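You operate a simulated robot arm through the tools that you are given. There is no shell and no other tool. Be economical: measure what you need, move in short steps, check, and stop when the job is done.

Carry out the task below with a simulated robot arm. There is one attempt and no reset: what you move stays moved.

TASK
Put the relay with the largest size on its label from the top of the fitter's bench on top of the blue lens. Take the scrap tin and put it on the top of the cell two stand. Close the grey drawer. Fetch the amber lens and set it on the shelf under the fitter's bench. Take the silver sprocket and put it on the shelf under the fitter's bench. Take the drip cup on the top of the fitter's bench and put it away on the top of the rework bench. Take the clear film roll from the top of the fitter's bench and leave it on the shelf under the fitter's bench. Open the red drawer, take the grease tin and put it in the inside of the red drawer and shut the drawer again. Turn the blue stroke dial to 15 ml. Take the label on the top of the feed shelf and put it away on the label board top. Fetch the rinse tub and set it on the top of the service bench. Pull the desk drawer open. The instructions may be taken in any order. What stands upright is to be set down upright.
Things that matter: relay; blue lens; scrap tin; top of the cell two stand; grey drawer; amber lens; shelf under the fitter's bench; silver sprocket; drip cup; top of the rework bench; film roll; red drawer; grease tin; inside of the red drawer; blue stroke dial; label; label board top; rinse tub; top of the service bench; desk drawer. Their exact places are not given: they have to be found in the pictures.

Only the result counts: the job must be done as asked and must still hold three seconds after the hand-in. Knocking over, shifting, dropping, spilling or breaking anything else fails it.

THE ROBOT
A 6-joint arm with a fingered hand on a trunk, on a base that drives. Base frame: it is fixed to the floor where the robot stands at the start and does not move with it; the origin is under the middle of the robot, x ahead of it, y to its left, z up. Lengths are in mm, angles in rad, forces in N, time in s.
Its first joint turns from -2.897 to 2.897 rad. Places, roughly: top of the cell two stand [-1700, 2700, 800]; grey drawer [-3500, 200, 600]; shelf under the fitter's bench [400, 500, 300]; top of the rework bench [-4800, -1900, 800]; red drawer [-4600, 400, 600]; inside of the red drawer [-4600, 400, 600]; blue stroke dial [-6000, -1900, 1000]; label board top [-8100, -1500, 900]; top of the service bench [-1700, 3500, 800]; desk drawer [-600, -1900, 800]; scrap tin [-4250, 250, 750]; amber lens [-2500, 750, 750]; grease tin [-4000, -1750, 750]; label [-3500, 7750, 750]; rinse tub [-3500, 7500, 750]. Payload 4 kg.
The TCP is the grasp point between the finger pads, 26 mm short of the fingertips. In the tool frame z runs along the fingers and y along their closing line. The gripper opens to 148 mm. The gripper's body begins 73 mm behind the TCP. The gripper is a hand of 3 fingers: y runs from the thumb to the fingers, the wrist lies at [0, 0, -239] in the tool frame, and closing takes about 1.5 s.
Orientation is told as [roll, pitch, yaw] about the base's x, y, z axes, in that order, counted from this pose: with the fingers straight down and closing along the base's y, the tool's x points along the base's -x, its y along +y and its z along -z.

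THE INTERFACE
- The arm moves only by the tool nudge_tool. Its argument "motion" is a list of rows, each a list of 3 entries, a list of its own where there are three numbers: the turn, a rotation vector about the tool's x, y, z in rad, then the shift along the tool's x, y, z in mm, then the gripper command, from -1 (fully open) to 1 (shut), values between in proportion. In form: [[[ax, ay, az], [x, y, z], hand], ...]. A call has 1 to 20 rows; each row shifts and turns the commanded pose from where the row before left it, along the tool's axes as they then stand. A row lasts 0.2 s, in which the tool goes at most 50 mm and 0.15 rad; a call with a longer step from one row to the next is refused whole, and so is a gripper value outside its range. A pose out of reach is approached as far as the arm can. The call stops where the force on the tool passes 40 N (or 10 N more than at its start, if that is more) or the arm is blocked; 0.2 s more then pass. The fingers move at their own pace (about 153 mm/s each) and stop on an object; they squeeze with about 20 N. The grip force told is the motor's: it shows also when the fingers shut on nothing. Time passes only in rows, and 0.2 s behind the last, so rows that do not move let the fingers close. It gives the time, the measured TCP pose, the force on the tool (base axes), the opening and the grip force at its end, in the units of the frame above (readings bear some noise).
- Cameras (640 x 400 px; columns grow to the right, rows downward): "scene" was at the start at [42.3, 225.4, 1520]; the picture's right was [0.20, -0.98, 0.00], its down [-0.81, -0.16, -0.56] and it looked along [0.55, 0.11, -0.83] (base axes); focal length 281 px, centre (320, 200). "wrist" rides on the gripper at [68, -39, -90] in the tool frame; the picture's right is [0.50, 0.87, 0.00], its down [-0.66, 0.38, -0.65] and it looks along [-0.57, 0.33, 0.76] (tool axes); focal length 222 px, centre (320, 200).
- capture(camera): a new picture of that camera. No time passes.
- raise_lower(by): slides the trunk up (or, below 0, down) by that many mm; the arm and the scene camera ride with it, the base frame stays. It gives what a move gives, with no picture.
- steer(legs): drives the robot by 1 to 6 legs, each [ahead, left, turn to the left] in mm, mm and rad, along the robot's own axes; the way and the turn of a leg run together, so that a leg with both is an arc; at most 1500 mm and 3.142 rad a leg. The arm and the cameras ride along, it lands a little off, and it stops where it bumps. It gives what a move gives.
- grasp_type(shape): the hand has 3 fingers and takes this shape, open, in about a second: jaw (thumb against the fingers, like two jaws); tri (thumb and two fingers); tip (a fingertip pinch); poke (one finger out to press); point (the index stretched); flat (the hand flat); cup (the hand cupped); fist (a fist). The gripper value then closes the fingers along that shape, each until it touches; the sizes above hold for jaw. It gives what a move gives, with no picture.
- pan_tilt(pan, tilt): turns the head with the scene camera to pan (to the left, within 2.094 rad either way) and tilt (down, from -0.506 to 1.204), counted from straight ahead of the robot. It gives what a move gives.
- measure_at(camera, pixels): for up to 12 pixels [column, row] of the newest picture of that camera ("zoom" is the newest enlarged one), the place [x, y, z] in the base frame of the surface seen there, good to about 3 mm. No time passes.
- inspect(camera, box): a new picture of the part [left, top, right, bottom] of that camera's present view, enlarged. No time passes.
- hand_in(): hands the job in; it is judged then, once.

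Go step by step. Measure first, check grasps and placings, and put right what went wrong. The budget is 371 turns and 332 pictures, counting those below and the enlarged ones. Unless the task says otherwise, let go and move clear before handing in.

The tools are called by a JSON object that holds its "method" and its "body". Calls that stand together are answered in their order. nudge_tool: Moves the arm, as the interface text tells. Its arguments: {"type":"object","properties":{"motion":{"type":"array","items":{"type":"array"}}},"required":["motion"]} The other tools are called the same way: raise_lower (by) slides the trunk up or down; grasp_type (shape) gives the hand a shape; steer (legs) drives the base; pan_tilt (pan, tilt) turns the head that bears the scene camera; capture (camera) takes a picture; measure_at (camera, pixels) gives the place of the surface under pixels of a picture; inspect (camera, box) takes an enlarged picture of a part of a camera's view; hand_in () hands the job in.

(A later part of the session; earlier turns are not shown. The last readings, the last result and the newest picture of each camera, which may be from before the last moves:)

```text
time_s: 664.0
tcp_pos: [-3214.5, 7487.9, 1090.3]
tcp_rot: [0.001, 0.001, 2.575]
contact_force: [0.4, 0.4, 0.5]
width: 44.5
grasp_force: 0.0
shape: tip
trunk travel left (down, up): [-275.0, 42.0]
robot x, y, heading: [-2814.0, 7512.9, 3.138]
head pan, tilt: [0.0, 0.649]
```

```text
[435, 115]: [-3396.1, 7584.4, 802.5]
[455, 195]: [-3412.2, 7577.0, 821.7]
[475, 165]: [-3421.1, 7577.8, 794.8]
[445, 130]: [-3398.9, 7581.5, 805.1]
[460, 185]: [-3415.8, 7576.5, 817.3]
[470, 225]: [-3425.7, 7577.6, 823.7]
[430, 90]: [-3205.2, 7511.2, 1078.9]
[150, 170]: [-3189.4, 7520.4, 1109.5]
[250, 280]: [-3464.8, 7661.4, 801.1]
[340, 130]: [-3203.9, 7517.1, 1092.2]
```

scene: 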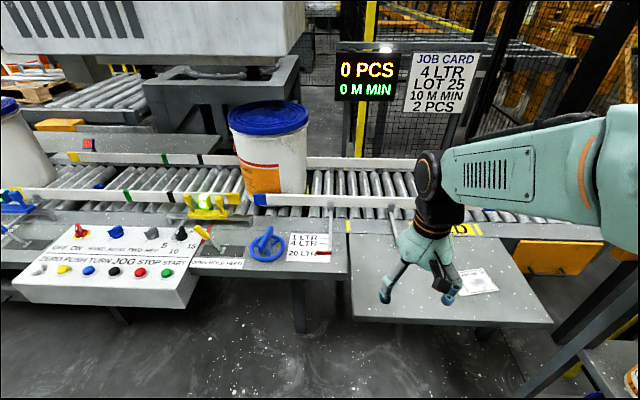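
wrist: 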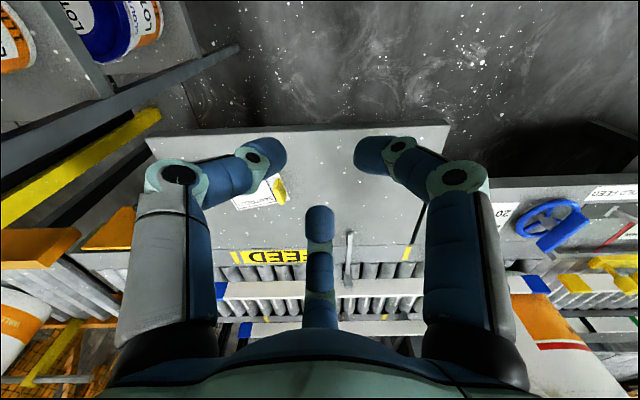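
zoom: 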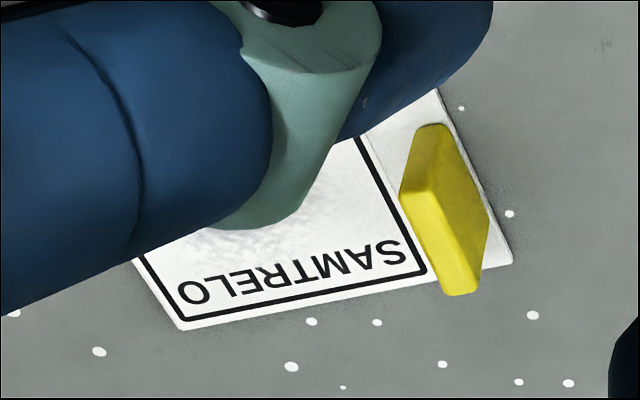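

The tab (≈45 long in x, ~11 thick, top z 841) is at ≈(-3418,7580). I turn the hand so two fingers pinch its faces and the thumb takes its near end.

{"method": "nudge_tool", "body": {"motion": [[[0, 0, 0.1434], [0, 0, 0], 0.2], [[0, 0, 0.1434], [0, 0, 0], 0.2], [[0, 0, 0.1434], [0, 0, 0], 0.2], [[0, 0, 0.1434], [0, 0, 0], 0.2], [[0, 0, 0.1434], [0, 0, 0], 0.2], [[0, 0, 0.1434], [0, 0, 0], 0.2], [[0, 0, 0.1434], [0, 0, 0], 0.2], [[0, 0, 0], [-18.4, 40.8, 0], 0.2], [[0, 0, 0], [-18.4, 40.8, 0], 0.2], [[0, 0, 0], [-18.4, 40.8, 0], 0.2], [[0, 0, 0], [-18.4, 40.8, 0], 0.2], [[0, 0, 0], [-18.4, 40.8, 0], 0.2], [[0, 0, 0], [0, 0, 45], 0.2], [[0, 0, 0], [0, 0, 45], 0.2], [[0, 0, 0], [0, 0, 45], 0.2], [[0, 0, 0], [0, 0, 45], 0.2]]}}

{"method": "capture", "body": {"camera": "wrist"}}

{"method": "inspect", "body": {"camera": "scene", "box": [360, 200, 520, 320]}}

```text
time_s: 667.4
tcp_pos: [-3418.0, 7581.7, 912.7]
tcp_rot: [-0.001, 0.002, 1.567]
contact_force: [-0.7, -0.4, -0.1]
width: 58.9
grasp_force: 0.0
shape: tip
trunk travel left (down, up): [-275.0, 42.0]
robot x, y, heading: [-2815.2, 7512.7, 3.137]
head pan, tilt: [0.0, 0.649]
```

```text
79 pictures are left
```

wrist: 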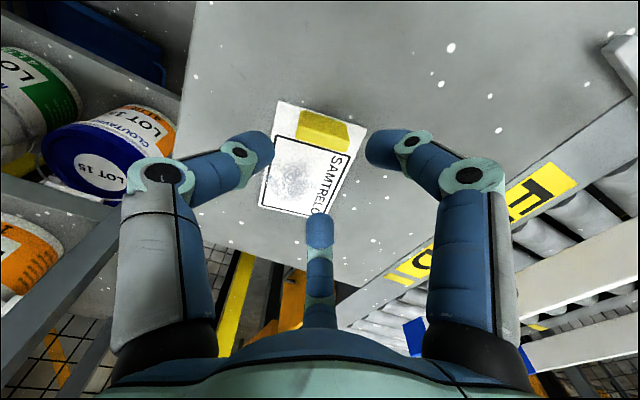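

```text
3.33 times, centred on (440, 260) of scene
```

zoom: 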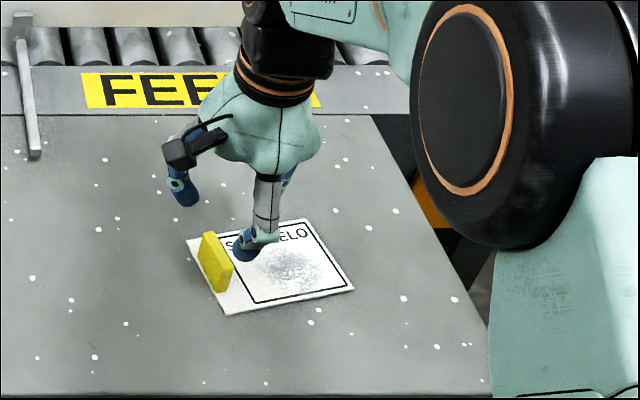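

{"method": "inspect", "body": {"camera": "wrist", "box": [260, 90, 380, 180]}}

{"method": "measure_at", "body": {"camera": "zoom", "pixels": [[220, 150], [330, 120], [400, 165], [455, 195], [440, 230], [300, 190], [250, 110], [450, 310], [360, 190], [230, 190]]}}

```text
4.44 times, centred on (320, 135) of wrist
```

zoom: 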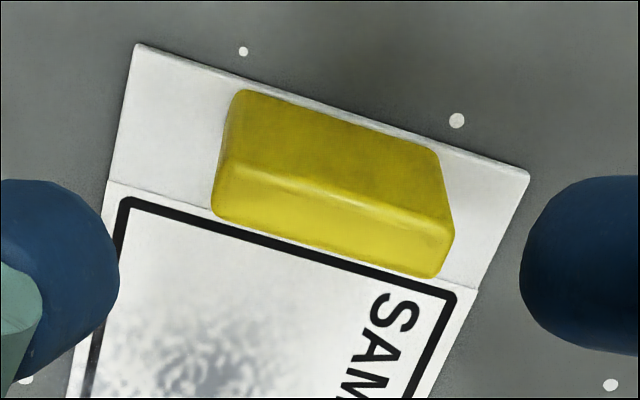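

```text
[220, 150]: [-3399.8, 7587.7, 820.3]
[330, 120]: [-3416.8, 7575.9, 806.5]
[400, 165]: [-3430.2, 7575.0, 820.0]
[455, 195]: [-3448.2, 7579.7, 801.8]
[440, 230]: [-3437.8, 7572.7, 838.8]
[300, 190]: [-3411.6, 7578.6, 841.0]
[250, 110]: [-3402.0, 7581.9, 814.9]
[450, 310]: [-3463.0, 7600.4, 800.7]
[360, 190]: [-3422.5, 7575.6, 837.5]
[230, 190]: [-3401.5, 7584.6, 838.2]
```

Tab is turned ≈15°; rotate +0.26, descend to 834 and close.

{"method": "nudge_tool", "body": {"motion": [[[0, 0, -0.13], [0, 2, 0], 0.2], [[0, 0, -0.13], [0, 0, 0], 0.2], [[0, 0, 0], [0, 0, 40], 0.2], [[0, 0, 0], [0, 0, 30], 0.2], [[0, 0, 0], [0, 0, 9], 0.2]]}}

{"method": "capture", "body": {"camera": "wrist"}}

{"method": "nudge_tool", "body": {"motion": [[[0, 0, 0], [0, 0, 0], 0.4], [[0, 0, 0], [0, 0, 0], 0.6], [[0, 0, 0], [0, 0, 0], 0.8], [[0, 0, 0], [0, 0, 0], 1], [[0, 0, 0], [0, 0, 0], 1], [[0, 0, 0], [0, 0, 0], 1]]}}

{"method": "capture", "body": {"camera": "wrist"}}

```text
time_s: 668.6
tcp_pos: [-3419.8, 7580.9, 830.7]
tcp_rot: [0.0, -0.001, 1.829]
contact_force: [0.6, 0.3, 0.6]
width: 58.9
grasp_force: 0.0
shape: tip
trunk travel left (down, up): [-275.0, 42.0]
robot x, y, heading: [-2815.3, 7515.9, 3.143]
head pan, tilt: [0.0, 0.649]
```

```text
76 pictures are left
```

wrist: 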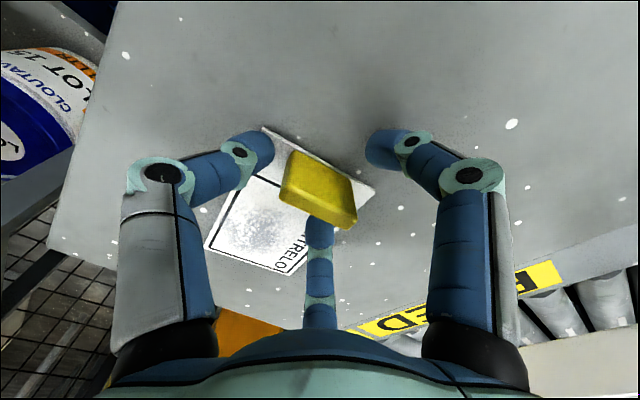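

```text
time_s: 670.0
tcp_pos: [-3420.1, 7580.0, 831.2]
tcp_rot: [0.0, 0.0, 1.829]
contact_force: [0.6, -0.1, 0.1]
width: 8.3
grasp_force: 20.1
shape: tip
trunk travel left (down, up): [-275.0, 42.0]
robot x, y, heading: [-2813.3, 7516.5, 3.135]
head pan, tilt: [0.0, 0.649]
```

```text
75 pictures are left
```

wrist: 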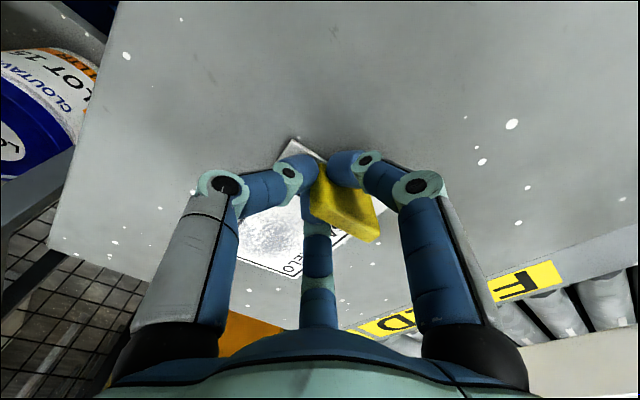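

{"method": "nudge_tool", "body": {"motion": [[[0, 0, 0], [0, 0, -15], 1], [[0, 0, 0], [0, 0, -30], 1], [[0, 0, 0], [0, 0, -45], 1]]}}

{"method": "inspect", "body": {"camera": "scene", "box": [360, 200, 520, 320]}}

{"method": "capture", "body": {"camera": "wrist"}}

```text
time_s: 670.8
tcp_pos: [-3419.8, 7583.0, 922.0]
tcp_rot: [0.001, 0.001, 1.83]
contact_force: [0.6, 0.1, -0.2]
width: 8.3
grasp_force: 20.0
shape: tip
trunk travel left (down, up): [-275.0, 42.0]
robot x, y, heading: [-2811.7, 7517.2, 3.143]
head pan, tilt: [0.0, 0.649]
```

```text
3.33 times, centred on (440, 260) of scene
```

zoom: 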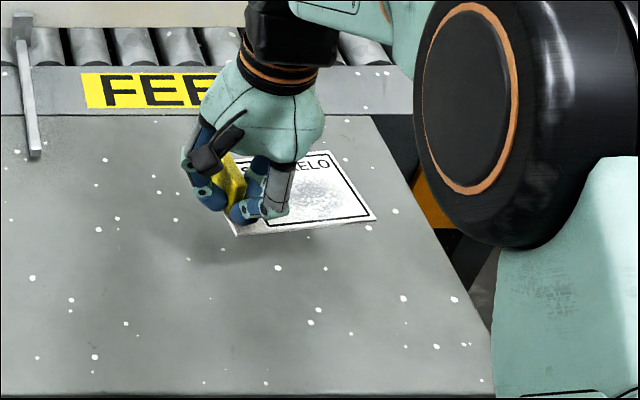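

```text
73 pictures are left
```

wrist: 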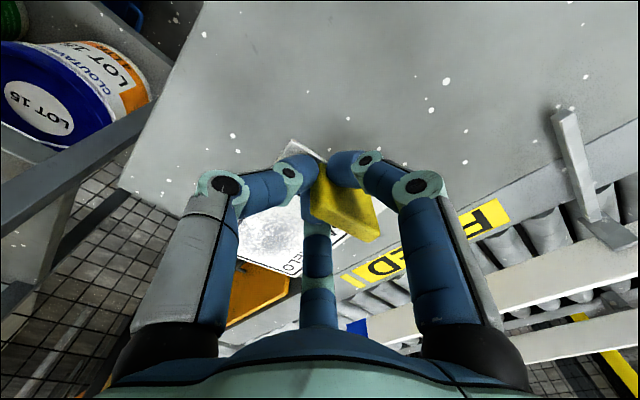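

Label lifted flat. Retract and begin the long drive to the label board.

{"method": "nudge_tool", "body": {"motion": [[[0, 0, 0], [10.2, -38.7, -15], 1], [[0, 0, 0], [10.2, -38.7, -15], 1], [[0, 0, 0], [10.2, -38.7, -15], 1], [[0, 0, 0], [10.2, -38.7, -15], 1], [[0, 0, 0], [10.2, -38.7, -15], 1]]}}

{"method": "steer", "body": {"legs": [[-140, 0, 0], [0, 1550, 0], [-1500, 0, 0], [-420, 0, 0], [0, 1500, 0], [0, 1500, 0]]}}

```text
time_s: 672.0
tcp_pos: [-3219.8, 7580.8, 997.7]
tcp_rot: [0.0, 0.001, 1.83]
contact_force: [0.5, -0.7, -0.6]
width: 8.5
grasp_force: 20.1
shape: tip
trunk travel left (down, up): [-275.0, 42.0]
robot x, y, heading: [-2812.8, 7513.8, 3.138]
head pan, tilt: [0.0, 0.649]
```

```text
refused: 1550 is not a number from -1500 to 1500
```

{"method": "steer", "body": {"legs": [[-140, 0, 0], [0, 1500, 0], [-1500, 0, 0], [-420, 0, 0], [0, 1500, 0], [0, 1500, 0]]}}

{"method": "steer", "body": {"legs": [[0, 1500, 0], [0, 1500, 0], [0, 900, 0]]}}

```text
time_s: 703.7
tcp_pos: [-1187.5, 3058.8, 997.7]
tcp_rot: [-0.001, 0.001, 1.811]
contact_force: [0.1, 0.9, 0.1]
width: 8.3
grasp_force: 20.4
shape: tip
trunk travel left (down, up): [-275.0, 42.0]
robot x, y, heading: [-777.0, 2990.5, 3.122]
head pan, tilt: [0.0, 0.649]
```

```text
time_s: 722.5
tcp_pos: [-1345.8, -825.5, 997.4]
tcp_rot: [0.0, 0.0, 1.78]
contact_force: [-0.5, -0.1, 0.2]
width: 8.3
grasp_force: 19.6
shape: tip
trunk travel left (down, up): [-275.0, 42.0]
robot x, y, heading: [-942.8, -912.9, 3.093]
head pan, tilt: [0.0, 0.649]
```

{"method": "steer", "body": {"legs": [[0, 0, 0.05], [1500, 0, 0], [1500, 0, 0], [1500, 0, 0]]}}

{"method": "pan_tilt", "body": {"pan": 0.3, "tilt": 0.3}}

{"method": "capture", "body": {"camera": "scene"}}

```text
time_s: 744.3
tcp_pos: [-5821.4, -998.4, 998.2]
tcp_rot: [-0.001, 0.001, 1.906]
contact_force: [0.7, 0.2, -1.1]
width: 8.3
grasp_force: 20.2
shape: tip
trunk travel left (down, up): [-275.0, 42.0]
robot x, y, heading: [-5406.1, -1035.7, -3.071]
head pan, tilt: [0.0, 0.649]
```

```text
time_s: 745.1
tcp_pos: [-5819.6, -997.8, 997.7]
tcp_rot: [-0.001, 0.001, 1.908]
contact_force: [-0.1, -0.1, -1.3]
width: 8.2
grasp_force: 20.3
shape: tip
trunk travel left (down, up): [-275.0, 42.0]
robot x, y, heading: [-5407.4, -1035.1, -3.067]
head pan, tilt: [0.3, 0.3]
```

```text
72 pictures are left
```

scene: 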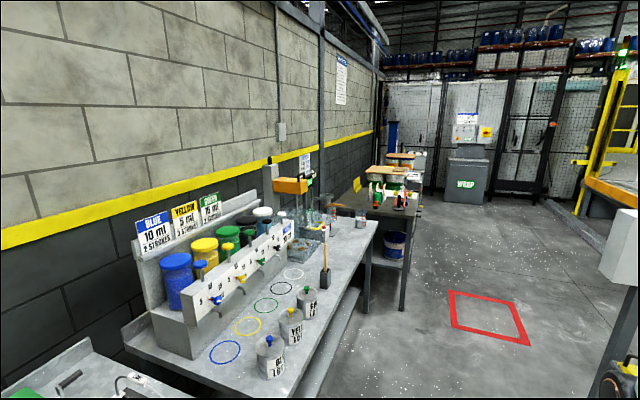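

{"method": "steer", "body": {"legs": [[0, -150, -0.075], [1500, 0, 0], [500, 0, 0]]}}

{"method": "pan_tilt", "body": {"pan": 0.45, "tilt": 0.4}}

{"method": "capture", "body": {"camera": "scene"}}

```text
time_s: 755.8
tcp_pos: [-7771.7, -837.5, 997.6]
tcp_rot: [-0.002, -0.001, 1.844]
contact_force: [-0.3, -0.1, -0.3]
width: 8.1
grasp_force: 19.3
shape: tip
trunk travel left (down, up): [-275.0, 42.0]
robot x, y, heading: [-7362.1, -898.2, -3.128]
head pan, tilt: [0.3, 0.3]
```

```text
time_s: 756.5
tcp_pos: [-7771.0, -837.3, 997.5]
tcp_rot: [0.0, -0.001, 1.844]
contact_force: [-0.2, 0.1, -0.8]
width: 8.2
grasp_force: 20.0
shape: tip
trunk travel left (down, up): [-275.0, 42.0]
robot x, y, heading: [-7361.1, -895.2, -3.132]
head pan, tilt: [0.45, 0.4]
```

```text
71 pictures are left
```

scene: 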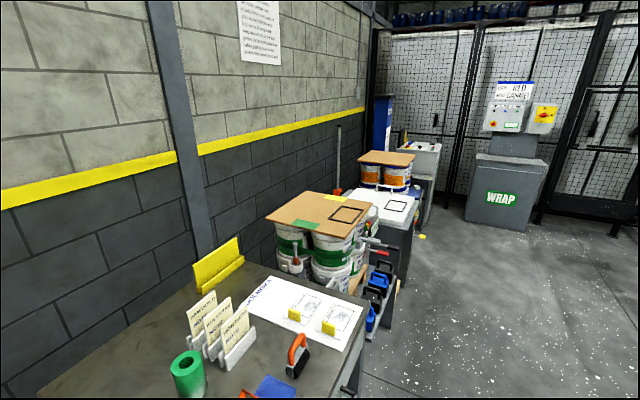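

{"method": "measure_at", "body": {"camera": "scene", "pixels": [[280, 310], [330, 345], [340, 213], [395, 205], [375, 195], [350, 300], [260, 300], [320, 290], [300, 345]]}}

{"method": "inspect", "body": {"camera": "scene", "box": [180, 140, 440, 380]}}

```text
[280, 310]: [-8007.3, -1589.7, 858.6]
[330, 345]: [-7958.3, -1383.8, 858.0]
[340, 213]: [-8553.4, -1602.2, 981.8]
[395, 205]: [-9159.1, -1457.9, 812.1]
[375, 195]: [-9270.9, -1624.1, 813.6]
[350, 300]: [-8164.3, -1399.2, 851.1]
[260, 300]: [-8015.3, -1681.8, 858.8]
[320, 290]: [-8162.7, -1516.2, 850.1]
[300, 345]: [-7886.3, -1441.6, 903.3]
```

```text
1.67 times, centred on (310, 260) of scene
```

zoom: 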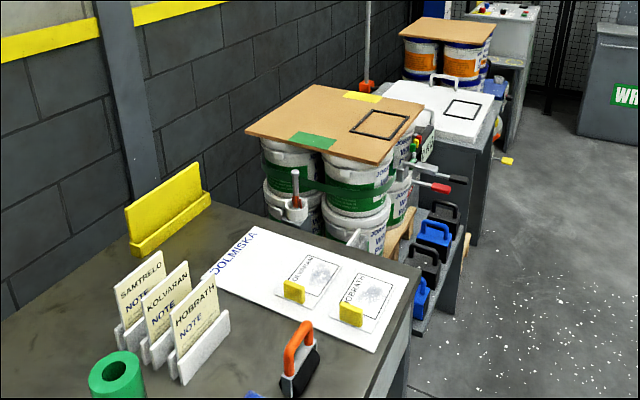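

The label board is the white sheet (z≈858) with two labels on the table end. Drive to face it (heading −y).

{"method": "steer", "body": {"legs": [[680, 0, 0], [0, 0, 1.56], [100, 0, 0]]}}

{"method": "pan_tilt", "body": {"pan": 0.0, "tilt": 0.85}}

{"method": "capture", "body": {"camera": "scene"}}

```text
time_s: 764.9
tcp_pos: [-8101.2, -1416.4, 996.4]
tcp_rot: [-0.001, 0.0, -2.863]
contact_force: [0.8, -0.9, -0.5]
width: 8.0
grasp_force: 19.6
shape: tip
trunk travel left (down, up): [-275.0, 42.0]
robot x, y, heading: [-8043.3, -1006.0, -1.551]
head pan, tilt: [0.45, 0.4]
```

```text
time_s: 765.8
tcp_pos: [-8101.7, -1415.8, 996.8]
tcp_rot: [-0.001, -0.001, -2.863]
contact_force: [-0.5, -0.2, -0.7]
width: 8.1
grasp_force: 20.2
shape: tip
trunk travel left (down, up): [-275.0, 42.0]
robot x, y, heading: [-8047.9, -1002.1, -1.553]
head pan, tilt: [0.0, 0.85]
```

```text
69 pictures are left
```

scene: 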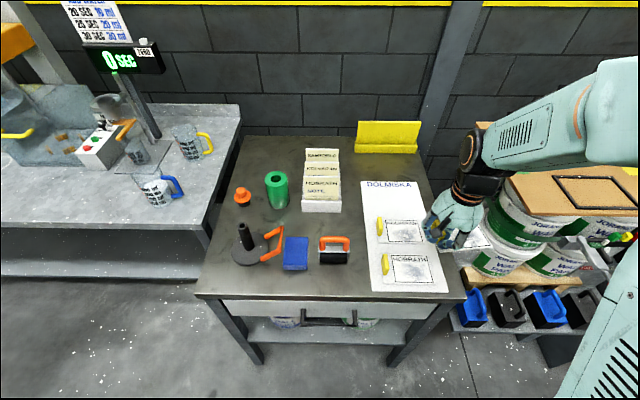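

{"method": "measure_at", "body": {"camera": "scene", "pixels": [[366, 183], [418, 184], [445, 288], [375, 288], [380, 200], [405, 205], [370, 215], [378, 226], [415, 240], [384, 262], [425, 278], [390, 212]]}}

{"method": "inspect", "body": {"camera": "scene", "box": [350, 170, 500, 300]}}

{"method": "capture", "body": {"camera": "wrist"}}

```text
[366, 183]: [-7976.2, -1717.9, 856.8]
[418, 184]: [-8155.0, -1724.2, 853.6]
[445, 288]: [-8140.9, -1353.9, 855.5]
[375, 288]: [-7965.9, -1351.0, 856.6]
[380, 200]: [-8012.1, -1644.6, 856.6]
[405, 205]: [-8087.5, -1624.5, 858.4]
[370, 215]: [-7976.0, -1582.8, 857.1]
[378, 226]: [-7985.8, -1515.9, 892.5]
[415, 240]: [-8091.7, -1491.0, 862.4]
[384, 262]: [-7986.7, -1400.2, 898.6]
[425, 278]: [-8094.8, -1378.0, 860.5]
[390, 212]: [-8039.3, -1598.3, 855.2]
```

```text
3.08 times, centred on (425, 235) of scene
```

zoom: 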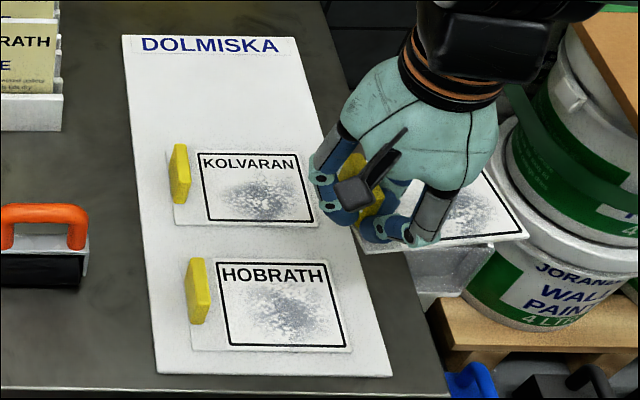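

```text
67 pictures are left
```

wrist: 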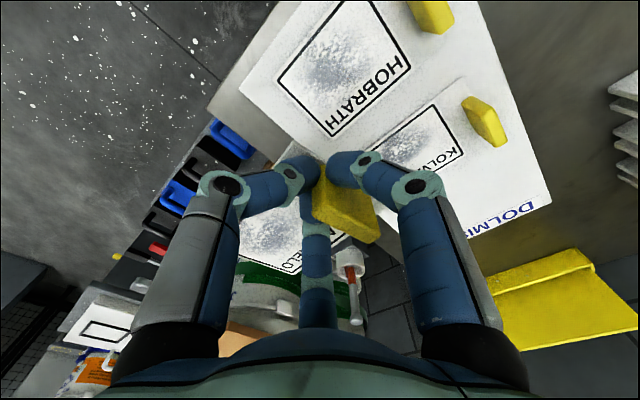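

Free slot on the board at y≈-1620 (x −7975…−8125). Rotate so the card points −x like the others, move over the slot.

{"method": "nudge_tool", "body": {"motion": [[[0, 0, 0.14], [0, 0, 0], 1], [[0, 0, 0.14], [0, 0, 0], 1], [[0, 0, 0], [22.7, 37.8, 0], 1], [[0, 0, 0], [22.7, 37.8, 0], 1], [[0, 0, 0], [22.7, 37.8, 0], 1], [[0, 0, 0], [22.7, 37.8, 0], 1], [[0, 0, 0], [22.7, 37.8, 0], 1], [[0, 0, 0], [0, 0, 40], 1], [[0, 0, 0], [0, 0, 30], 1]]}}

{"method": "inspect", "body": {"camera": "scene", "box": [330, 120, 480, 290]}}

{"method": "capture", "body": {"camera": "wrist"}}

```text
time_s: 767.8
tcp_pos: [-7988.0, -1603.2, 928.8]
tcp_rot: [0.002, 0.0, 3.141]
contact_force: [0.0, -0.1, -1.6]
width: 8.1
grasp_force: 19.8
shape: tip
trunk travel left (down, up): [-275.0, 42.0]
robot x, y, heading: [-8042.1, -1005.8, -1.549]
head pan, tilt: [0.0, 0.85]
```

```text
2.35 times, centred on (405, 205) of scene
```

zoom: 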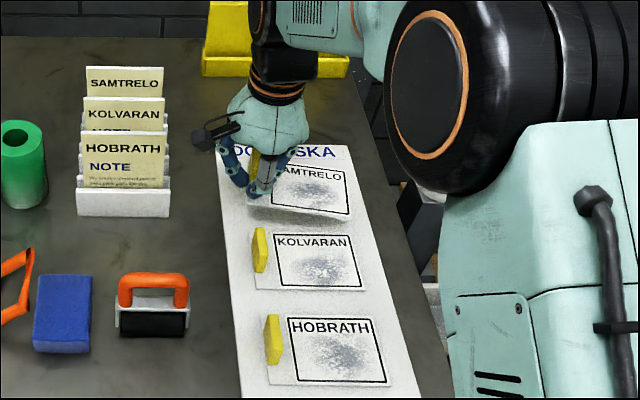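

```text
65 pictures are left
```

wrist: 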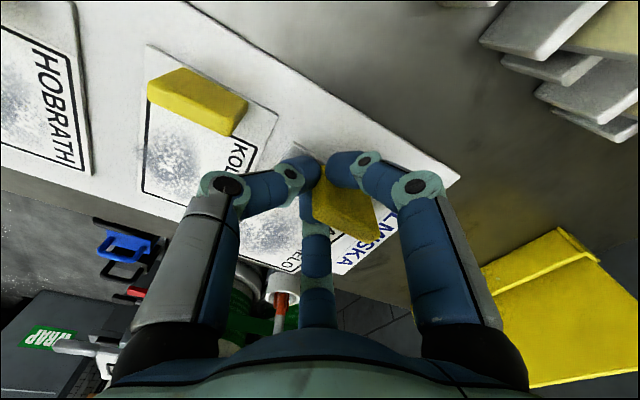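

{"method": "measure_at", "body": {"camera": "zoom", "pixels": [[255, 200], [350, 216], [343, 172], [300, 210], [330, 190], [310, 170], [285, 225], [272, 240]]}}

```text
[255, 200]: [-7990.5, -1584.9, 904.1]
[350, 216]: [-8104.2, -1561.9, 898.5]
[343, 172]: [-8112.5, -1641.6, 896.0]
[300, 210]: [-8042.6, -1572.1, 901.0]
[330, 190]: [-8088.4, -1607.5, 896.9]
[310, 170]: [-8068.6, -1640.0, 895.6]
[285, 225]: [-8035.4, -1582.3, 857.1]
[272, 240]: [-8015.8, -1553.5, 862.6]
```

{"method": "nudge_tool", "body": {"motion": [[[0, 0, -0.1], [0, 2, 0], 1], [[0, 0, -0.1], [0, 0, 0], 1], [[0, 0, 0], [0, 0, 20], 1], [[0, 0, 0], [0, 0, 12], 1], [[0, 0, 0], [0, 0, 3], 1], [[0, 0, 0], [0, 0, 0], 1]]}}

{"method": "inspect", "body": {"camera": "scene", "box": [350, 150, 470, 290]}}

```text
time_s: 769.2
tcp_pos: [-7989.0, -1607.0, 892.4]
tcp_rot: [-0.001, 0.002, -2.941]
contact_force: [-0.4, 0.6, -0.8]
width: 8.2
grasp_force: 20.1
shape: tip
trunk travel left (down, up): [-275.0, 42.0]
robot x, y, heading: [-8047.5, -1004.9, -1.551]
head pan, tilt: [0.0, 0.85]
```

```text
2.86 times, centred on (410, 220) of scene
```

zoom: 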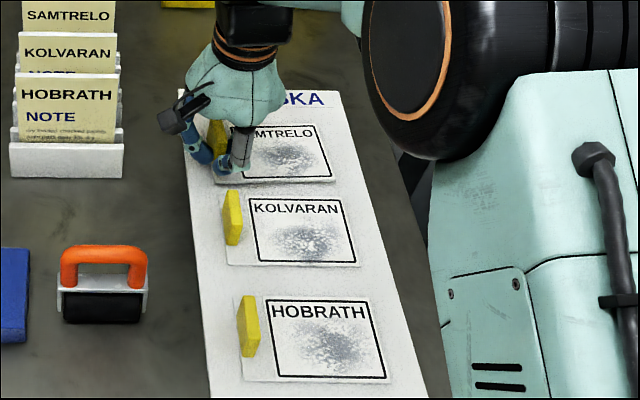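

Aligned in the free slot. Lower a few mm to contact and release.

{"method": "nudge_tool", "body": {"motion": [[[0, 0, 0], [0, 0, 2], 1], [[0, 0, 0], [0, 0, 2], 1], [[0, 0, 0], [0, 0, 0], 1]]}}

{"method": "nudge_tool", "body": {"motion": [[[0, 0, 0], [0, 0, 0], 0.8], [[0, 0, 0], [0, 0, 0], 0.6], [[0, 0, 0], [0, 0, 0], 0.4], [[0, 0, 0], [0, 0, 0], 0.3], [[0, 0, 0], [0, 0, -20], 0.3], [[0, 0, 0], [0, 0, -40], 0.3], [[0, 0, 0], [0, 0, -45], 0.3]]}}

{"method": "inspect", "body": {"camera": "scene", "box": [350, 150, 470, 290]}}

```text
time_s: 770.0
tcp_pos: [-7987.5, -1607.5, 888.7]
tcp_rot: [0.001, -0.003, -2.943]
contact_force: [0.3, -0.2, 0.3]
width: 7.8
grasp_force: 20.5
shape: tip
trunk travel left (down, up): [-275.0, 42.0]
robot x, y, heading: [-8042.2, -1005.9, -1.553]
head pan, tilt: [0.0, 0.85]
```

```text
time_s: 771.6
tcp_pos: [-7987.1, -1604.1, 993.7]
tcp_rot: [-0.003, 0.003, -2.94]
contact_force: [-0.4, -0.2, -0.4]
width: 51.6
grasp_force: 0.1
shape: tip
trunk travel left (down, up): [-275.0, 42.0]
robot x, y, heading: [-8042.9, -1006.2, -1.553]
head pan, tilt: [0.0, 0.85]
```

```text
2.86 times, centred on (410, 220) of scene
```

zoom: 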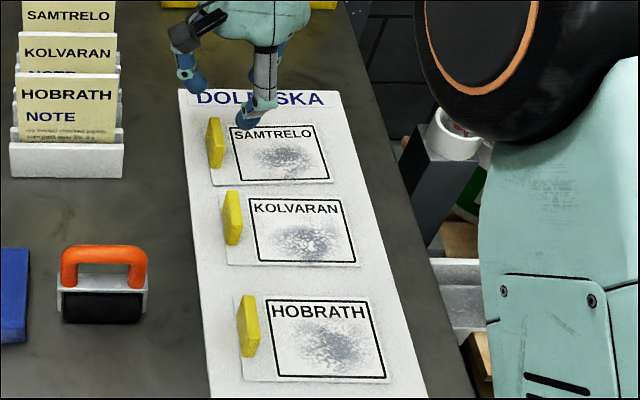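

Label placed. Retract and go to the blue stroke dial.

{"method": "nudge_tool", "body": {"motion": [[[0, 0, 0], [8, -39, 0], 1], [[0, 0, 0], [8, -39, 0], 1], [[0, 0, 0], [8, -39, 0], 1], [[0, 0, 0], [8, -39, 0], 1], [[0, 0, 0], [8, -39, 0], 1]]}}

{"method": "steer", "body": {"legs": [[-200, 0, -0.02], [0, 1500, 0], [0, 550, 0]]}}

{"method": "pan_tilt", "body": {"pan": 0.0, "tilt": 0.45}}

{"method": "capture", "body": {"camera": "scene"}}

```text
time_s: 772.8
tcp_pos: [-7987.0, -1405.5, 993.7]
tcp_rot: [0.001, 0.0, -2.941]
contact_force: [0.0, 0.3, 0.6]
width: 0.1
grasp_force: 19.5
shape: tip
trunk travel left (down, up): [-275.0, 42.0]
robot x, y, heading: [-8046.6, -1002.3, -1.552]
head pan, tilt: [0.0, 0.85]
```

```text
time_s: 784.1
tcp_pos: [-5969.9, -1217.6, 992.6]
tcp_rot: [-0.002, 0.0, -2.964]
contact_force: [0.5, -0.6, 0.1]
width: 0.1
grasp_force: 19.7
shape: tip
trunk travel left (down, up): [-275.0, 42.0]
robot x, y, heading: [-6017.6, -813.7, -1.578]
head pan, tilt: [0.0, 0.85]
```

```text
time_s: 785.0
tcp_pos: [-5969.8, -1217.7, 994.5]
tcp_rot: [-0.002, -0.002, -2.963]
contact_force: [-0.1, 0.0, 0.1]
width: 0.0
grasp_force: 20.3
shape: tip
trunk travel left (down, up): [-275.0, 42.0]
robot x, y, heading: [-6018.0, -814.0, -1.571]
head pan, tilt: [0.0, 0.45]
```

```text
62 pictures are left
```

scene: 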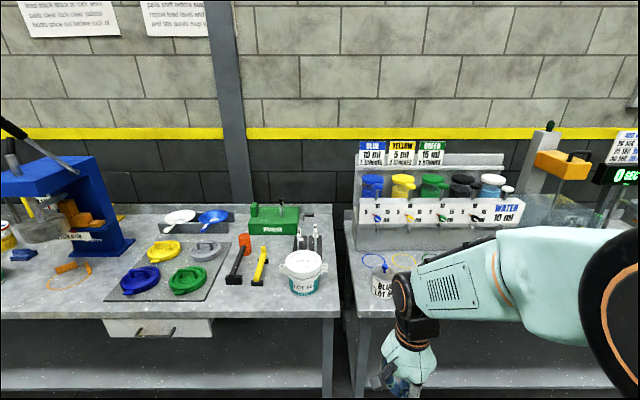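

{"method": "inspect", "body": {"camera": "scene", "box": [345, 130, 475, 260]}}

{"method": "measure_at", "body": {"camera": "zoom", "pixels": [[165, 435], [165, 200], [160, 390], [140, 390], [200, 390], [165, 380]]}}

```text
3.08 times, centred on (410, 195) of scene
```

zoom: 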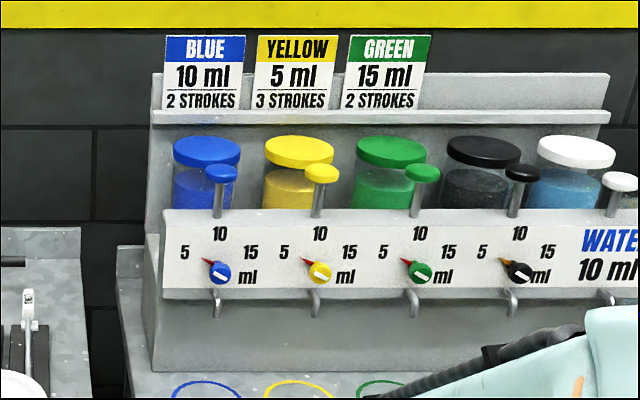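

```text
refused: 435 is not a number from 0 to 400
```

{"method": "measure_at", "body": {"camera": "zoom", "pixels": [[219, 272], [205, 262], [185, 255], [220, 233], [250, 253], [226, 278], [300, 235], [214, 300], [180, 340], [219, 185]]}}

{"method": "inspect", "body": {"camera": "scene", "box": [370, 205, 410, 240]}}

```text
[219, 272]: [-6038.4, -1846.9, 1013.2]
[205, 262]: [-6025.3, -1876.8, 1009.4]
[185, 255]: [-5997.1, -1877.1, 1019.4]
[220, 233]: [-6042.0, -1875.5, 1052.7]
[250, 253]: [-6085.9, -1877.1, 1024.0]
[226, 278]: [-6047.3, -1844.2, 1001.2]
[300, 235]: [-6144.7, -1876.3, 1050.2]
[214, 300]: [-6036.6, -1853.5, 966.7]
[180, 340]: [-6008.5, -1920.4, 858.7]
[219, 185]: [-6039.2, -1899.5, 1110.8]
```

```text
11.43 times, centred on (390, 222) of scene
```

zoom: 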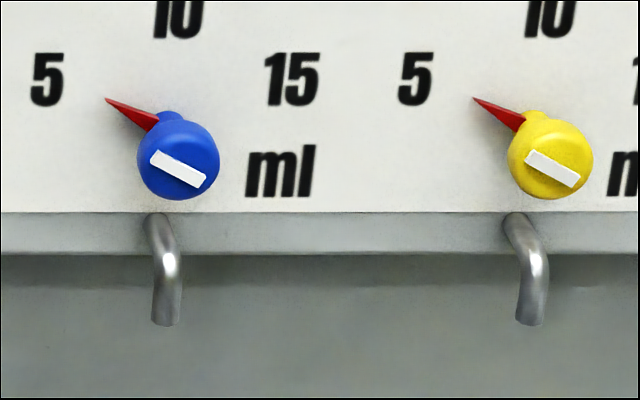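

{"method": "measure_at", "body": {"camera": "zoom", "pixels": [[112, 103], [125, 112], [145, 125], [168, 118], [47, 80], [178, 18], [292, 80], [180, 160], [155, 155], [205, 180], [180, 190]]}}

```text
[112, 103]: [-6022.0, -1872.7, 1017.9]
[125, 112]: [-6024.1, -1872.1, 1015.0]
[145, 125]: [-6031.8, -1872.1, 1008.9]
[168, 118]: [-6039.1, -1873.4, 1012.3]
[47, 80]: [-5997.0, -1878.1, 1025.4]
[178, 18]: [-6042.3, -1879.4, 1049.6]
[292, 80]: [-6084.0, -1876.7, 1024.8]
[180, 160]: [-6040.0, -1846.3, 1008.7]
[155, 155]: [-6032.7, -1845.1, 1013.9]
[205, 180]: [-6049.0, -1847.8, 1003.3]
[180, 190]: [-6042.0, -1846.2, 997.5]
```

{"method": "measure_at", "body": {"camera": "zoom", "pixels": [[157, 218], [160, 230], [168, 250], [168, 270], [166, 300], [165, 320], [120, 215], [120, 235], [250, 210]]}}

```text
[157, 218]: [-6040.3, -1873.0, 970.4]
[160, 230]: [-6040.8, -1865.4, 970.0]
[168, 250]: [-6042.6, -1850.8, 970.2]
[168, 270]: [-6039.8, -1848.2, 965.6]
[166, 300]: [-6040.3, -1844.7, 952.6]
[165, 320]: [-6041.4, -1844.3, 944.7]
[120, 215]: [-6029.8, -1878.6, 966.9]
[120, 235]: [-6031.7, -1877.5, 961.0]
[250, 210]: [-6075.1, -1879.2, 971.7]
```

Knob centre ≈(-6041,1008), front y≈-1846, pointer at 5; 15 is a 120° clockwise turn. Align the hand: yaw, extend, then pitch to horizontal pointing at the panel.

{"method": "nudge_tool", "body": {"motion": [[[0, 0, -0.1447], [0, 0, 0], 0.5], [[0, 0, -0.1447], [0, 0, 0], 0.5], [[0, 0, -0.1447], [0, 0, 0], 0.5], [[0, 0, -0.1447], [0, 0, 0], 0.5], [[0, 0, -0.1447], [0, 0, 0], 0.5], [[0, 0, -0.1447], [0, 0, 0], 0.5], [[0, 0, 0], [-41, 7.3, 0], 0.5], [[0, 0, 0], [-41, 7.3, 0], 0.5], [[0, 0, 0], [-41, 7.3, 0], 0.5], [[0, 0, 0], [-41, 7.3, 0], 0.5], [[0, 0, 0], [-41, 7.3, 0], 0.5], [[-0.0714, -0.1237, 0], [0, 0, 0], 0.5], [[-0.0714, -0.1237, 0], [0, 0, 0], 0.5], [[-0.0714, -0.1237, 0], [0, 0, 0], 0.5], [[-0.0714, -0.1237, 0], [0, 0, 0], 0.5], [[-0.0714, -0.1237, 0], [0, 0, 0], 0.5]]}}

{"method": "nudge_tool", "body": {"motion": [[[-0.0714, -0.1237, 0], [0, 0, 0], 0.5], [[-0.0714, -0.1237, 0], [0, 0, 0], 0.5], [[-0.0714, -0.1237, 0], [0, 0, 0], 0.5], [[-0.0714, -0.1237, 0], [0, 0, 0], 0.5], [[-0.0714, -0.1237, 0], [0, 0, 0], 0.5], [[-0.0714, -0.1237, 0], [0, 0, 0], 0.5], [[0, 0, 0], [0, 0, 0], 0.5]]}}

```text
time_s: 788.4
tcp_pos: [-6036.3, -1415.4, 996.4]
tcp_rot: [0.379, -0.546, -2.197]
contact_force: [0.7, -0.3, -0.4]
width: 36.5
grasp_force: 0.1
shape: tip
out of reach, approached as far as the arm can: row 16
trunk travel left (down, up): [-275.0, 42.0]
robot x, y, heading: [-6016.8, -813.1, -1.572]
head pan, tilt: [0.0, 0.45]
```

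```text
time_s: 790.0
tcp_pos: [-6045.5, -1413.8, 994.1]
tcp_rot: [0.966, -0.966, -2.634]
contact_force: [0.5, 0.7, -0.3]
width: 36.8
grasp_force: 0.0
shape: tip
out of reach, approached as far as the arm can: row 1, 2, 3
trunk travel left (down, up): [-275.0, 42.0]
robot x, y, heading: [-6017.5, -818.2, -1.575]
head pan, tilt: [0.0, 0.45]
```

{"method": "nudge_tool", "body": {"motion": [[[-0.055, -0.095, 0], [0, 0, 0], 0.5], [[-0.055, -0.095, 0], [0, 0, 0], 0.5], [[-0.055, -0.095, 0], [0, 0, 0], 0.5], [[0, 0, 0], [0, 0, 0], 0.5]]}}

{"method": "pan_tilt", "body": {"pan": 0.1, "tilt": 0.55}}

{"method": "capture", "body": {"camera": "scene"}}

```text
time_s: 791.0
tcp_pos: [-6045.4, -1412.9, 994.7]
tcp_rot: [1.572, -1.057, 3.134]
contact_force: [0.2, 0.7, -0.8]
width: 36.8
grasp_force: 0.0
shape: tip
trunk travel left (down, up): [-275.0, 42.0]
robot x, y, heading: [-6016.6, -816.7, -1.571]
head pan, tilt: [0.0, 0.45]
```

```text
time_s: 791.6
tcp_pos: [-6044.5, -1414.0, 994.9]
tcp_rot: [1.568, -1.055, 3.134]
contact_force: [-0.3, -0.4, 0.0]
width: 36.8
grasp_force: 0.1
shape: tip
trunk travel left (down, up): [-275.0, 42.0]
robot x, y, heading: [-6018.1, -812.9, -1.572]
head pan, tilt: [0.099, 0.55]
```

```text
59 pictures are left
```

scene: 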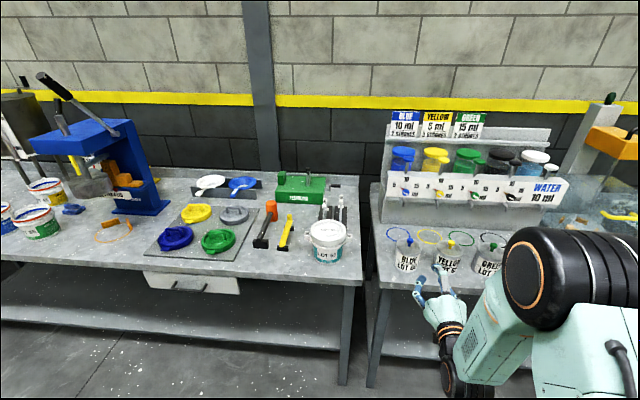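

{"method": "measure_at", "body": {"camera": "scene", "pixels": [[407, 238], [405, 262], [450, 243], [395, 285], [405, 190], [410, 180], [379, 240]]}}

{"method": "inspect", "body": {"camera": "scene", "box": [380, 160, 470, 250]}}

```text
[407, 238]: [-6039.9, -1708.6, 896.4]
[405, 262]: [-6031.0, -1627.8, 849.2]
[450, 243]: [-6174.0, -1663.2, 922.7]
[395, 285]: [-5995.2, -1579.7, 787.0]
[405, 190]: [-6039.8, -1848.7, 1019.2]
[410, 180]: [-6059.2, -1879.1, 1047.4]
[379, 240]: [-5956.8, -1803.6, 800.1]
```

```text
4.44 times, centred on (425, 205) of scene
```

zoom: 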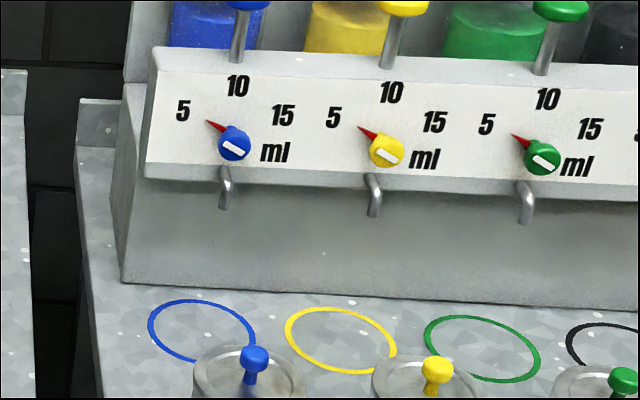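

Bottle knob tops reach ≈925 right under the path, so approach at z≈1045 and lower only at the panel.

{"method": "nudge_tool", "body": {"motion": [[[0, 0, 0], [-20, 15.3, 0], 0.5], [[0, 0, 0], [-21.8, 12.3, 0], 0.5], [[0, 0, 0], [0, 0, 0], 0.5]]}}

{"method": "steer", "body": {"legs": [[385, 0, 0]]}}

{"method": "capture", "body": {"camera": "wrist"}}

{"method": "inspect", "body": {"camera": "scene", "box": [330, 140, 490, 280]}}

```text
time_s: 792.4
tcp_pos: [-6041.0, -1413.8, 1046.0]
tcp_rot: [1.569, -1.055, 3.135]
contact_force: [0.5, 0.7, -0.3]
width: 37.0
grasp_force: 0.0
shape: tip
trunk travel left (down, up): [-275.0, 42.0]
robot x, y, heading: [-6017.4, -815.4, -1.577]
head pan, tilt: [0.099, 0.55]
```

```text
time_s: 794.9
tcp_pos: [-6049.5, -1805.5, 1044.7]
tcp_rot: [1.569, -1.055, 3.128]
contact_force: [0.0, 0.2, 0.0]
width: 36.8
grasp_force: 0.1
shape: tip
trunk travel left (down, up): [-275.0, 42.0]
robot x, y, heading: [-6020.8, -1207.1, -1.579]
head pan, tilt: [0.099, 0.55]
```

```text
57 pictures are left
```

wrist: 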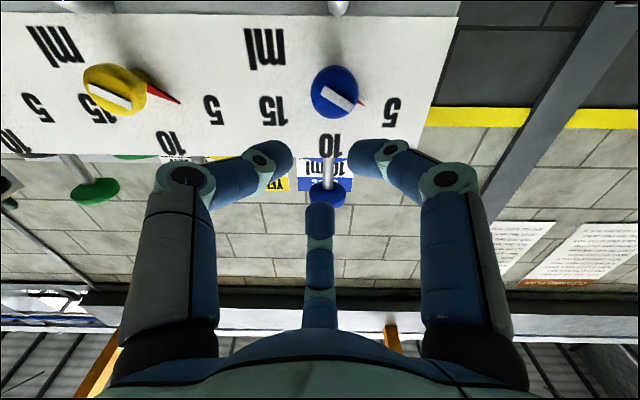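

```text
2.86 times, centred on (410, 210) of scene
```

zoom: 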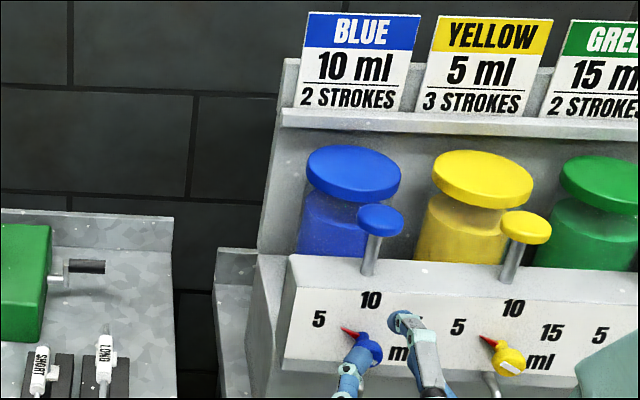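

{"method": "measure_at", "body": {"camera": "wrist", "pixels": [[333, 92], [312, 92], [354, 92], [333, 70], [333, 112], [360, 102], [345, 105], [322, 82]]}}

{"method": "nudge_tool", "body": {"motion": [[[0, 0, 0], [4.2, 7.4, 0], 0.4], [[0, 0, 0], [16.1, -9.1, 0], 0.4], [[0, 0, 0], [16.1, -9.1, 0], 0.4], [[0, 0, 0], [0, 0, 0], 0.4]]}}

{"method": "capture", "body": {"camera": "wrist"}}

```text
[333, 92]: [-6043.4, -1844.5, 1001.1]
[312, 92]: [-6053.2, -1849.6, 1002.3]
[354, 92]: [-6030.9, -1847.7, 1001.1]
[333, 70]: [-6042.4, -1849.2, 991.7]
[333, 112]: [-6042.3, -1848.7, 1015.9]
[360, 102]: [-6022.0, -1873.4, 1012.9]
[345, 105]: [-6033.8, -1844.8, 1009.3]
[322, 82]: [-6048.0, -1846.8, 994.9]
```

```text
time_s: 795.9
tcp_pos: [-6039.8, -1803.4, 1008.7]
tcp_rot: [1.571, -1.056, 3.126]
contact_force: [-0.1, -0.7, -1.9]
width: 44.1
grasp_force: 0.1
shape: tip
trunk travel left (down, up): [-275.0, 42.0]
robot x, y, heading: [-6018.4, -1205.0, -1.581]
head pan, tilt: [0.099, 0.55]
```

```text
55 pictures are left
```

wrist: 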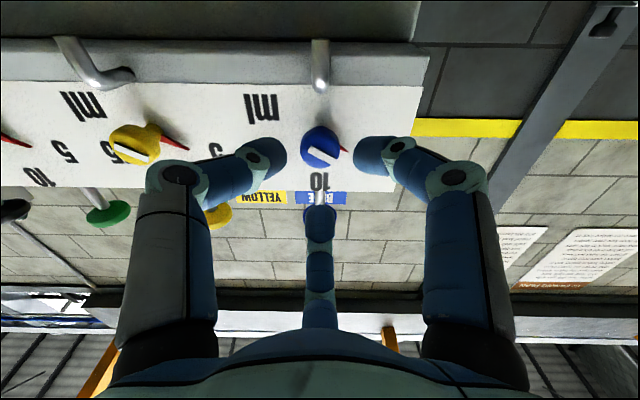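

{"method": "nudge_tool", "body": {"motion": [[[0, 0, 0], [3.1, -4, 0], 0.4], [[0, 0, 0], [0, 0, 18], 0.4], [[0, 0, 0], [0, 0, 15], 0.4], [[0, 0, 0], [0, 0, 0], 0.6], [[0, 0, 0], [0, 0, 0], 0.8], [[0, 0, 0], [0, 0, 0], 1], [[0, 0, 0], [0, 0, 0], 1], [[0, 0, 0], [0, 0, 0], 1]]}}

{"method": "capture", "body": {"camera": "wrist"}}

```text
time_s: 797.7
tcp_pos: [-6042.5, -1836.9, 1002.8]
tcp_rot: [1.569, -1.056, 3.128]
contact_force: [1.1, -5.6, 1.6]
width: 17.2
grasp_force: 20.7
shape: tip
trunk travel left (down, up): [-275.0, 42.0]
robot x, y, heading: [-6025.1, -1206.3, -1.584]
head pan, tilt: [0.099, 0.55]
```

```text
54 pictures are left
```

wrist: 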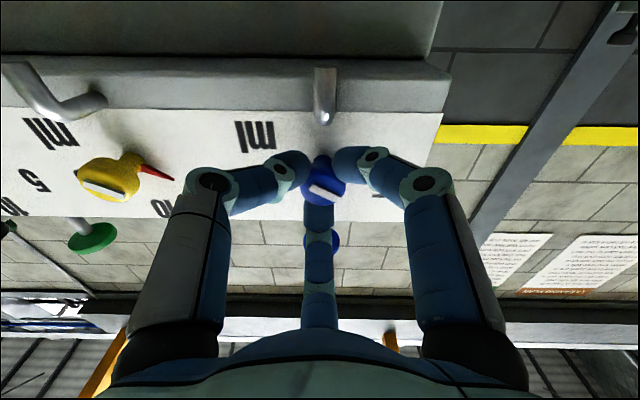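

Knob gripped. Turn 120° about the tool axis (clockwise seen from the front).

{"method": "nudge_tool", "body": {"motion": [[[0, 0, 0.14], [0, 0, 0], 1], [[0, 0, 0.14], [0, 0, 0], 1], [[0, 0, 0.14], [0, 0, 0], 1]]}}

{"method": "inspect", "body": {"camera": "scene", "box": [370, 170, 450, 250]}}

```text
time_s: 798.5
tcp_pos: [-6043.6, -1837.1, 1002.8]
tcp_rot: [1.569, -0.634, 3.126]
contact_force: [1.4, -3.7, -0.6]
width: 17.1
grasp_force: 20.2
shape: tip
trunk travel left (down, up): [-275.0, 42.0]
robot x, y, heading: [-6018.0, -1205.0, -1.585]
head pan, tilt: [0.099, 0.55]
```

```text
5.00 times, centred on (410, 210) of scene
```

zoom: 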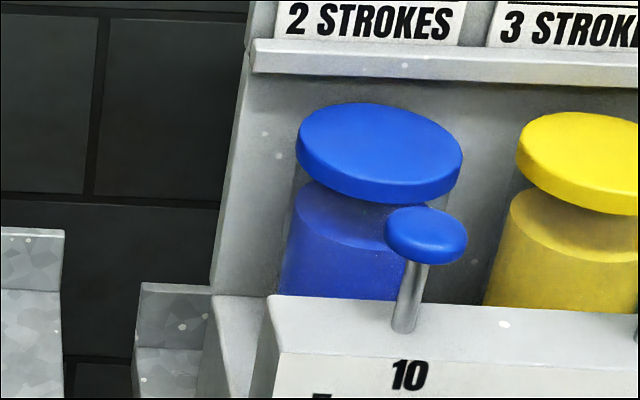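

{"method": "inspect", "body": {"camera": "scene", "box": [360, 215, 460, 300]}}

```text
4.71 times, centred on (410, 258) of scene
```

zoom: 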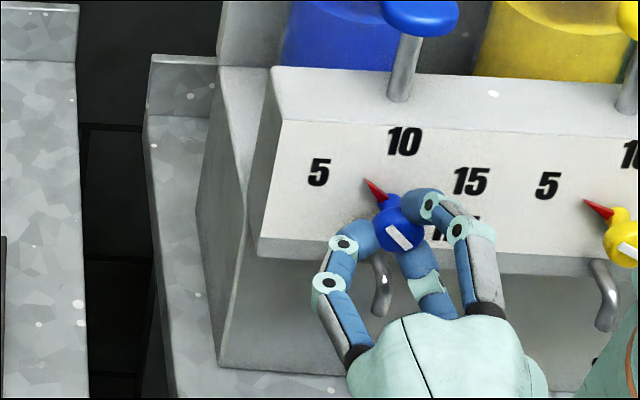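

Pointer turns clockwise as wanted. Continue the remaining 96°.

{"method": "nudge_tool", "body": {"motion": [[[0, 0, 0.1395], [0, 0, 0], 1], [[0, 0, 0.1395], [0, 0, 0], 1], [[0, 0, 0.1395], [0, 0, 0], 1], [[0, 0, 0.1395], [0, 0, 0], 1], [[0, 0, 0.1395], [0, 0, 0], 1], [[0, 0, 0.1395], [0, 0, 0], 1], [[0, 0, 0.1395], [0, 0, 0], 1], [[0, 0, 0.1395], [0, 0, 0], 1], [[0, 0, 0.1395], [0, 0, 0], 1], [[0, 0, 0.1395], [0, 0, 0], 1], [[0, 0, 0.1395], [0, 0, 0], 1], [[0, 0, 0.1395], [0, 0, 0], 1]]}}

{"method": "inspect", "body": {"camera": "scene", "box": [360, 215, 460, 300]}}

```text
time_s: 801.1
tcp_pos: [-6040.6, -1837.6, 1003.3]
tcp_rot: [1.569, 1.038, 3.126]
contact_force: [11.5, -1.6, -1.1]
width: 17.1
grasp_force: 19.8
shape: tip
trunk travel left (down, up): [-275.0, 42.0]
robot x, y, heading: [-6019.8, -1202.3, -1.581]
head pan, tilt: [0.099, 0.55]
```

```text
4.71 times, centred on (410, 258) of scene
```

zoom: 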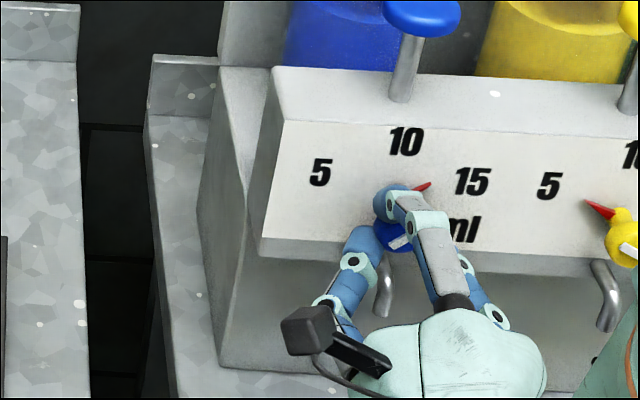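

Pointer now points toward 15. Release, withdraw a little, and check.

{"method": "nudge_tool", "body": {"motion": [[[0, 0, 0], [0, 0, 0], 0.7], [[0, 0, 0], [0, 0, 0], 0.5], [[0, 0, 0], [0, 0, 0], 0.4], [[0, 0, 0], [0, 0, -20], 0.4], [[0, 0, 0], [0, 0, -25], 0.4], [[0, 0, 0], [0, 0, -40], 0.4]]}}

{"method": "inspect", "body": {"camera": "scene", "box": [390, 225, 450, 285]}}

```text
time_s: 802.5
tcp_pos: [-6040.8, -1751.0, 1002.8]
tcp_rot: [1.571, 1.039, 3.127]
contact_force: [-0.4, 0.3, 0.1]
width: 44.0
grasp_force: 0.1
shape: tip
trunk travel left (down, up): [-275.0, 42.0]
robot x, y, heading: [-6020.1, -1207.3, -1.584]
head pan, tilt: [0.099, 0.55]
```

```text
6.67 times, centred on (420, 255) of scene
```

zoom: 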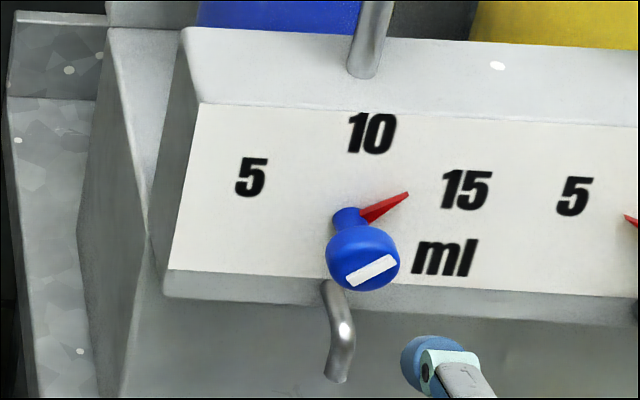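

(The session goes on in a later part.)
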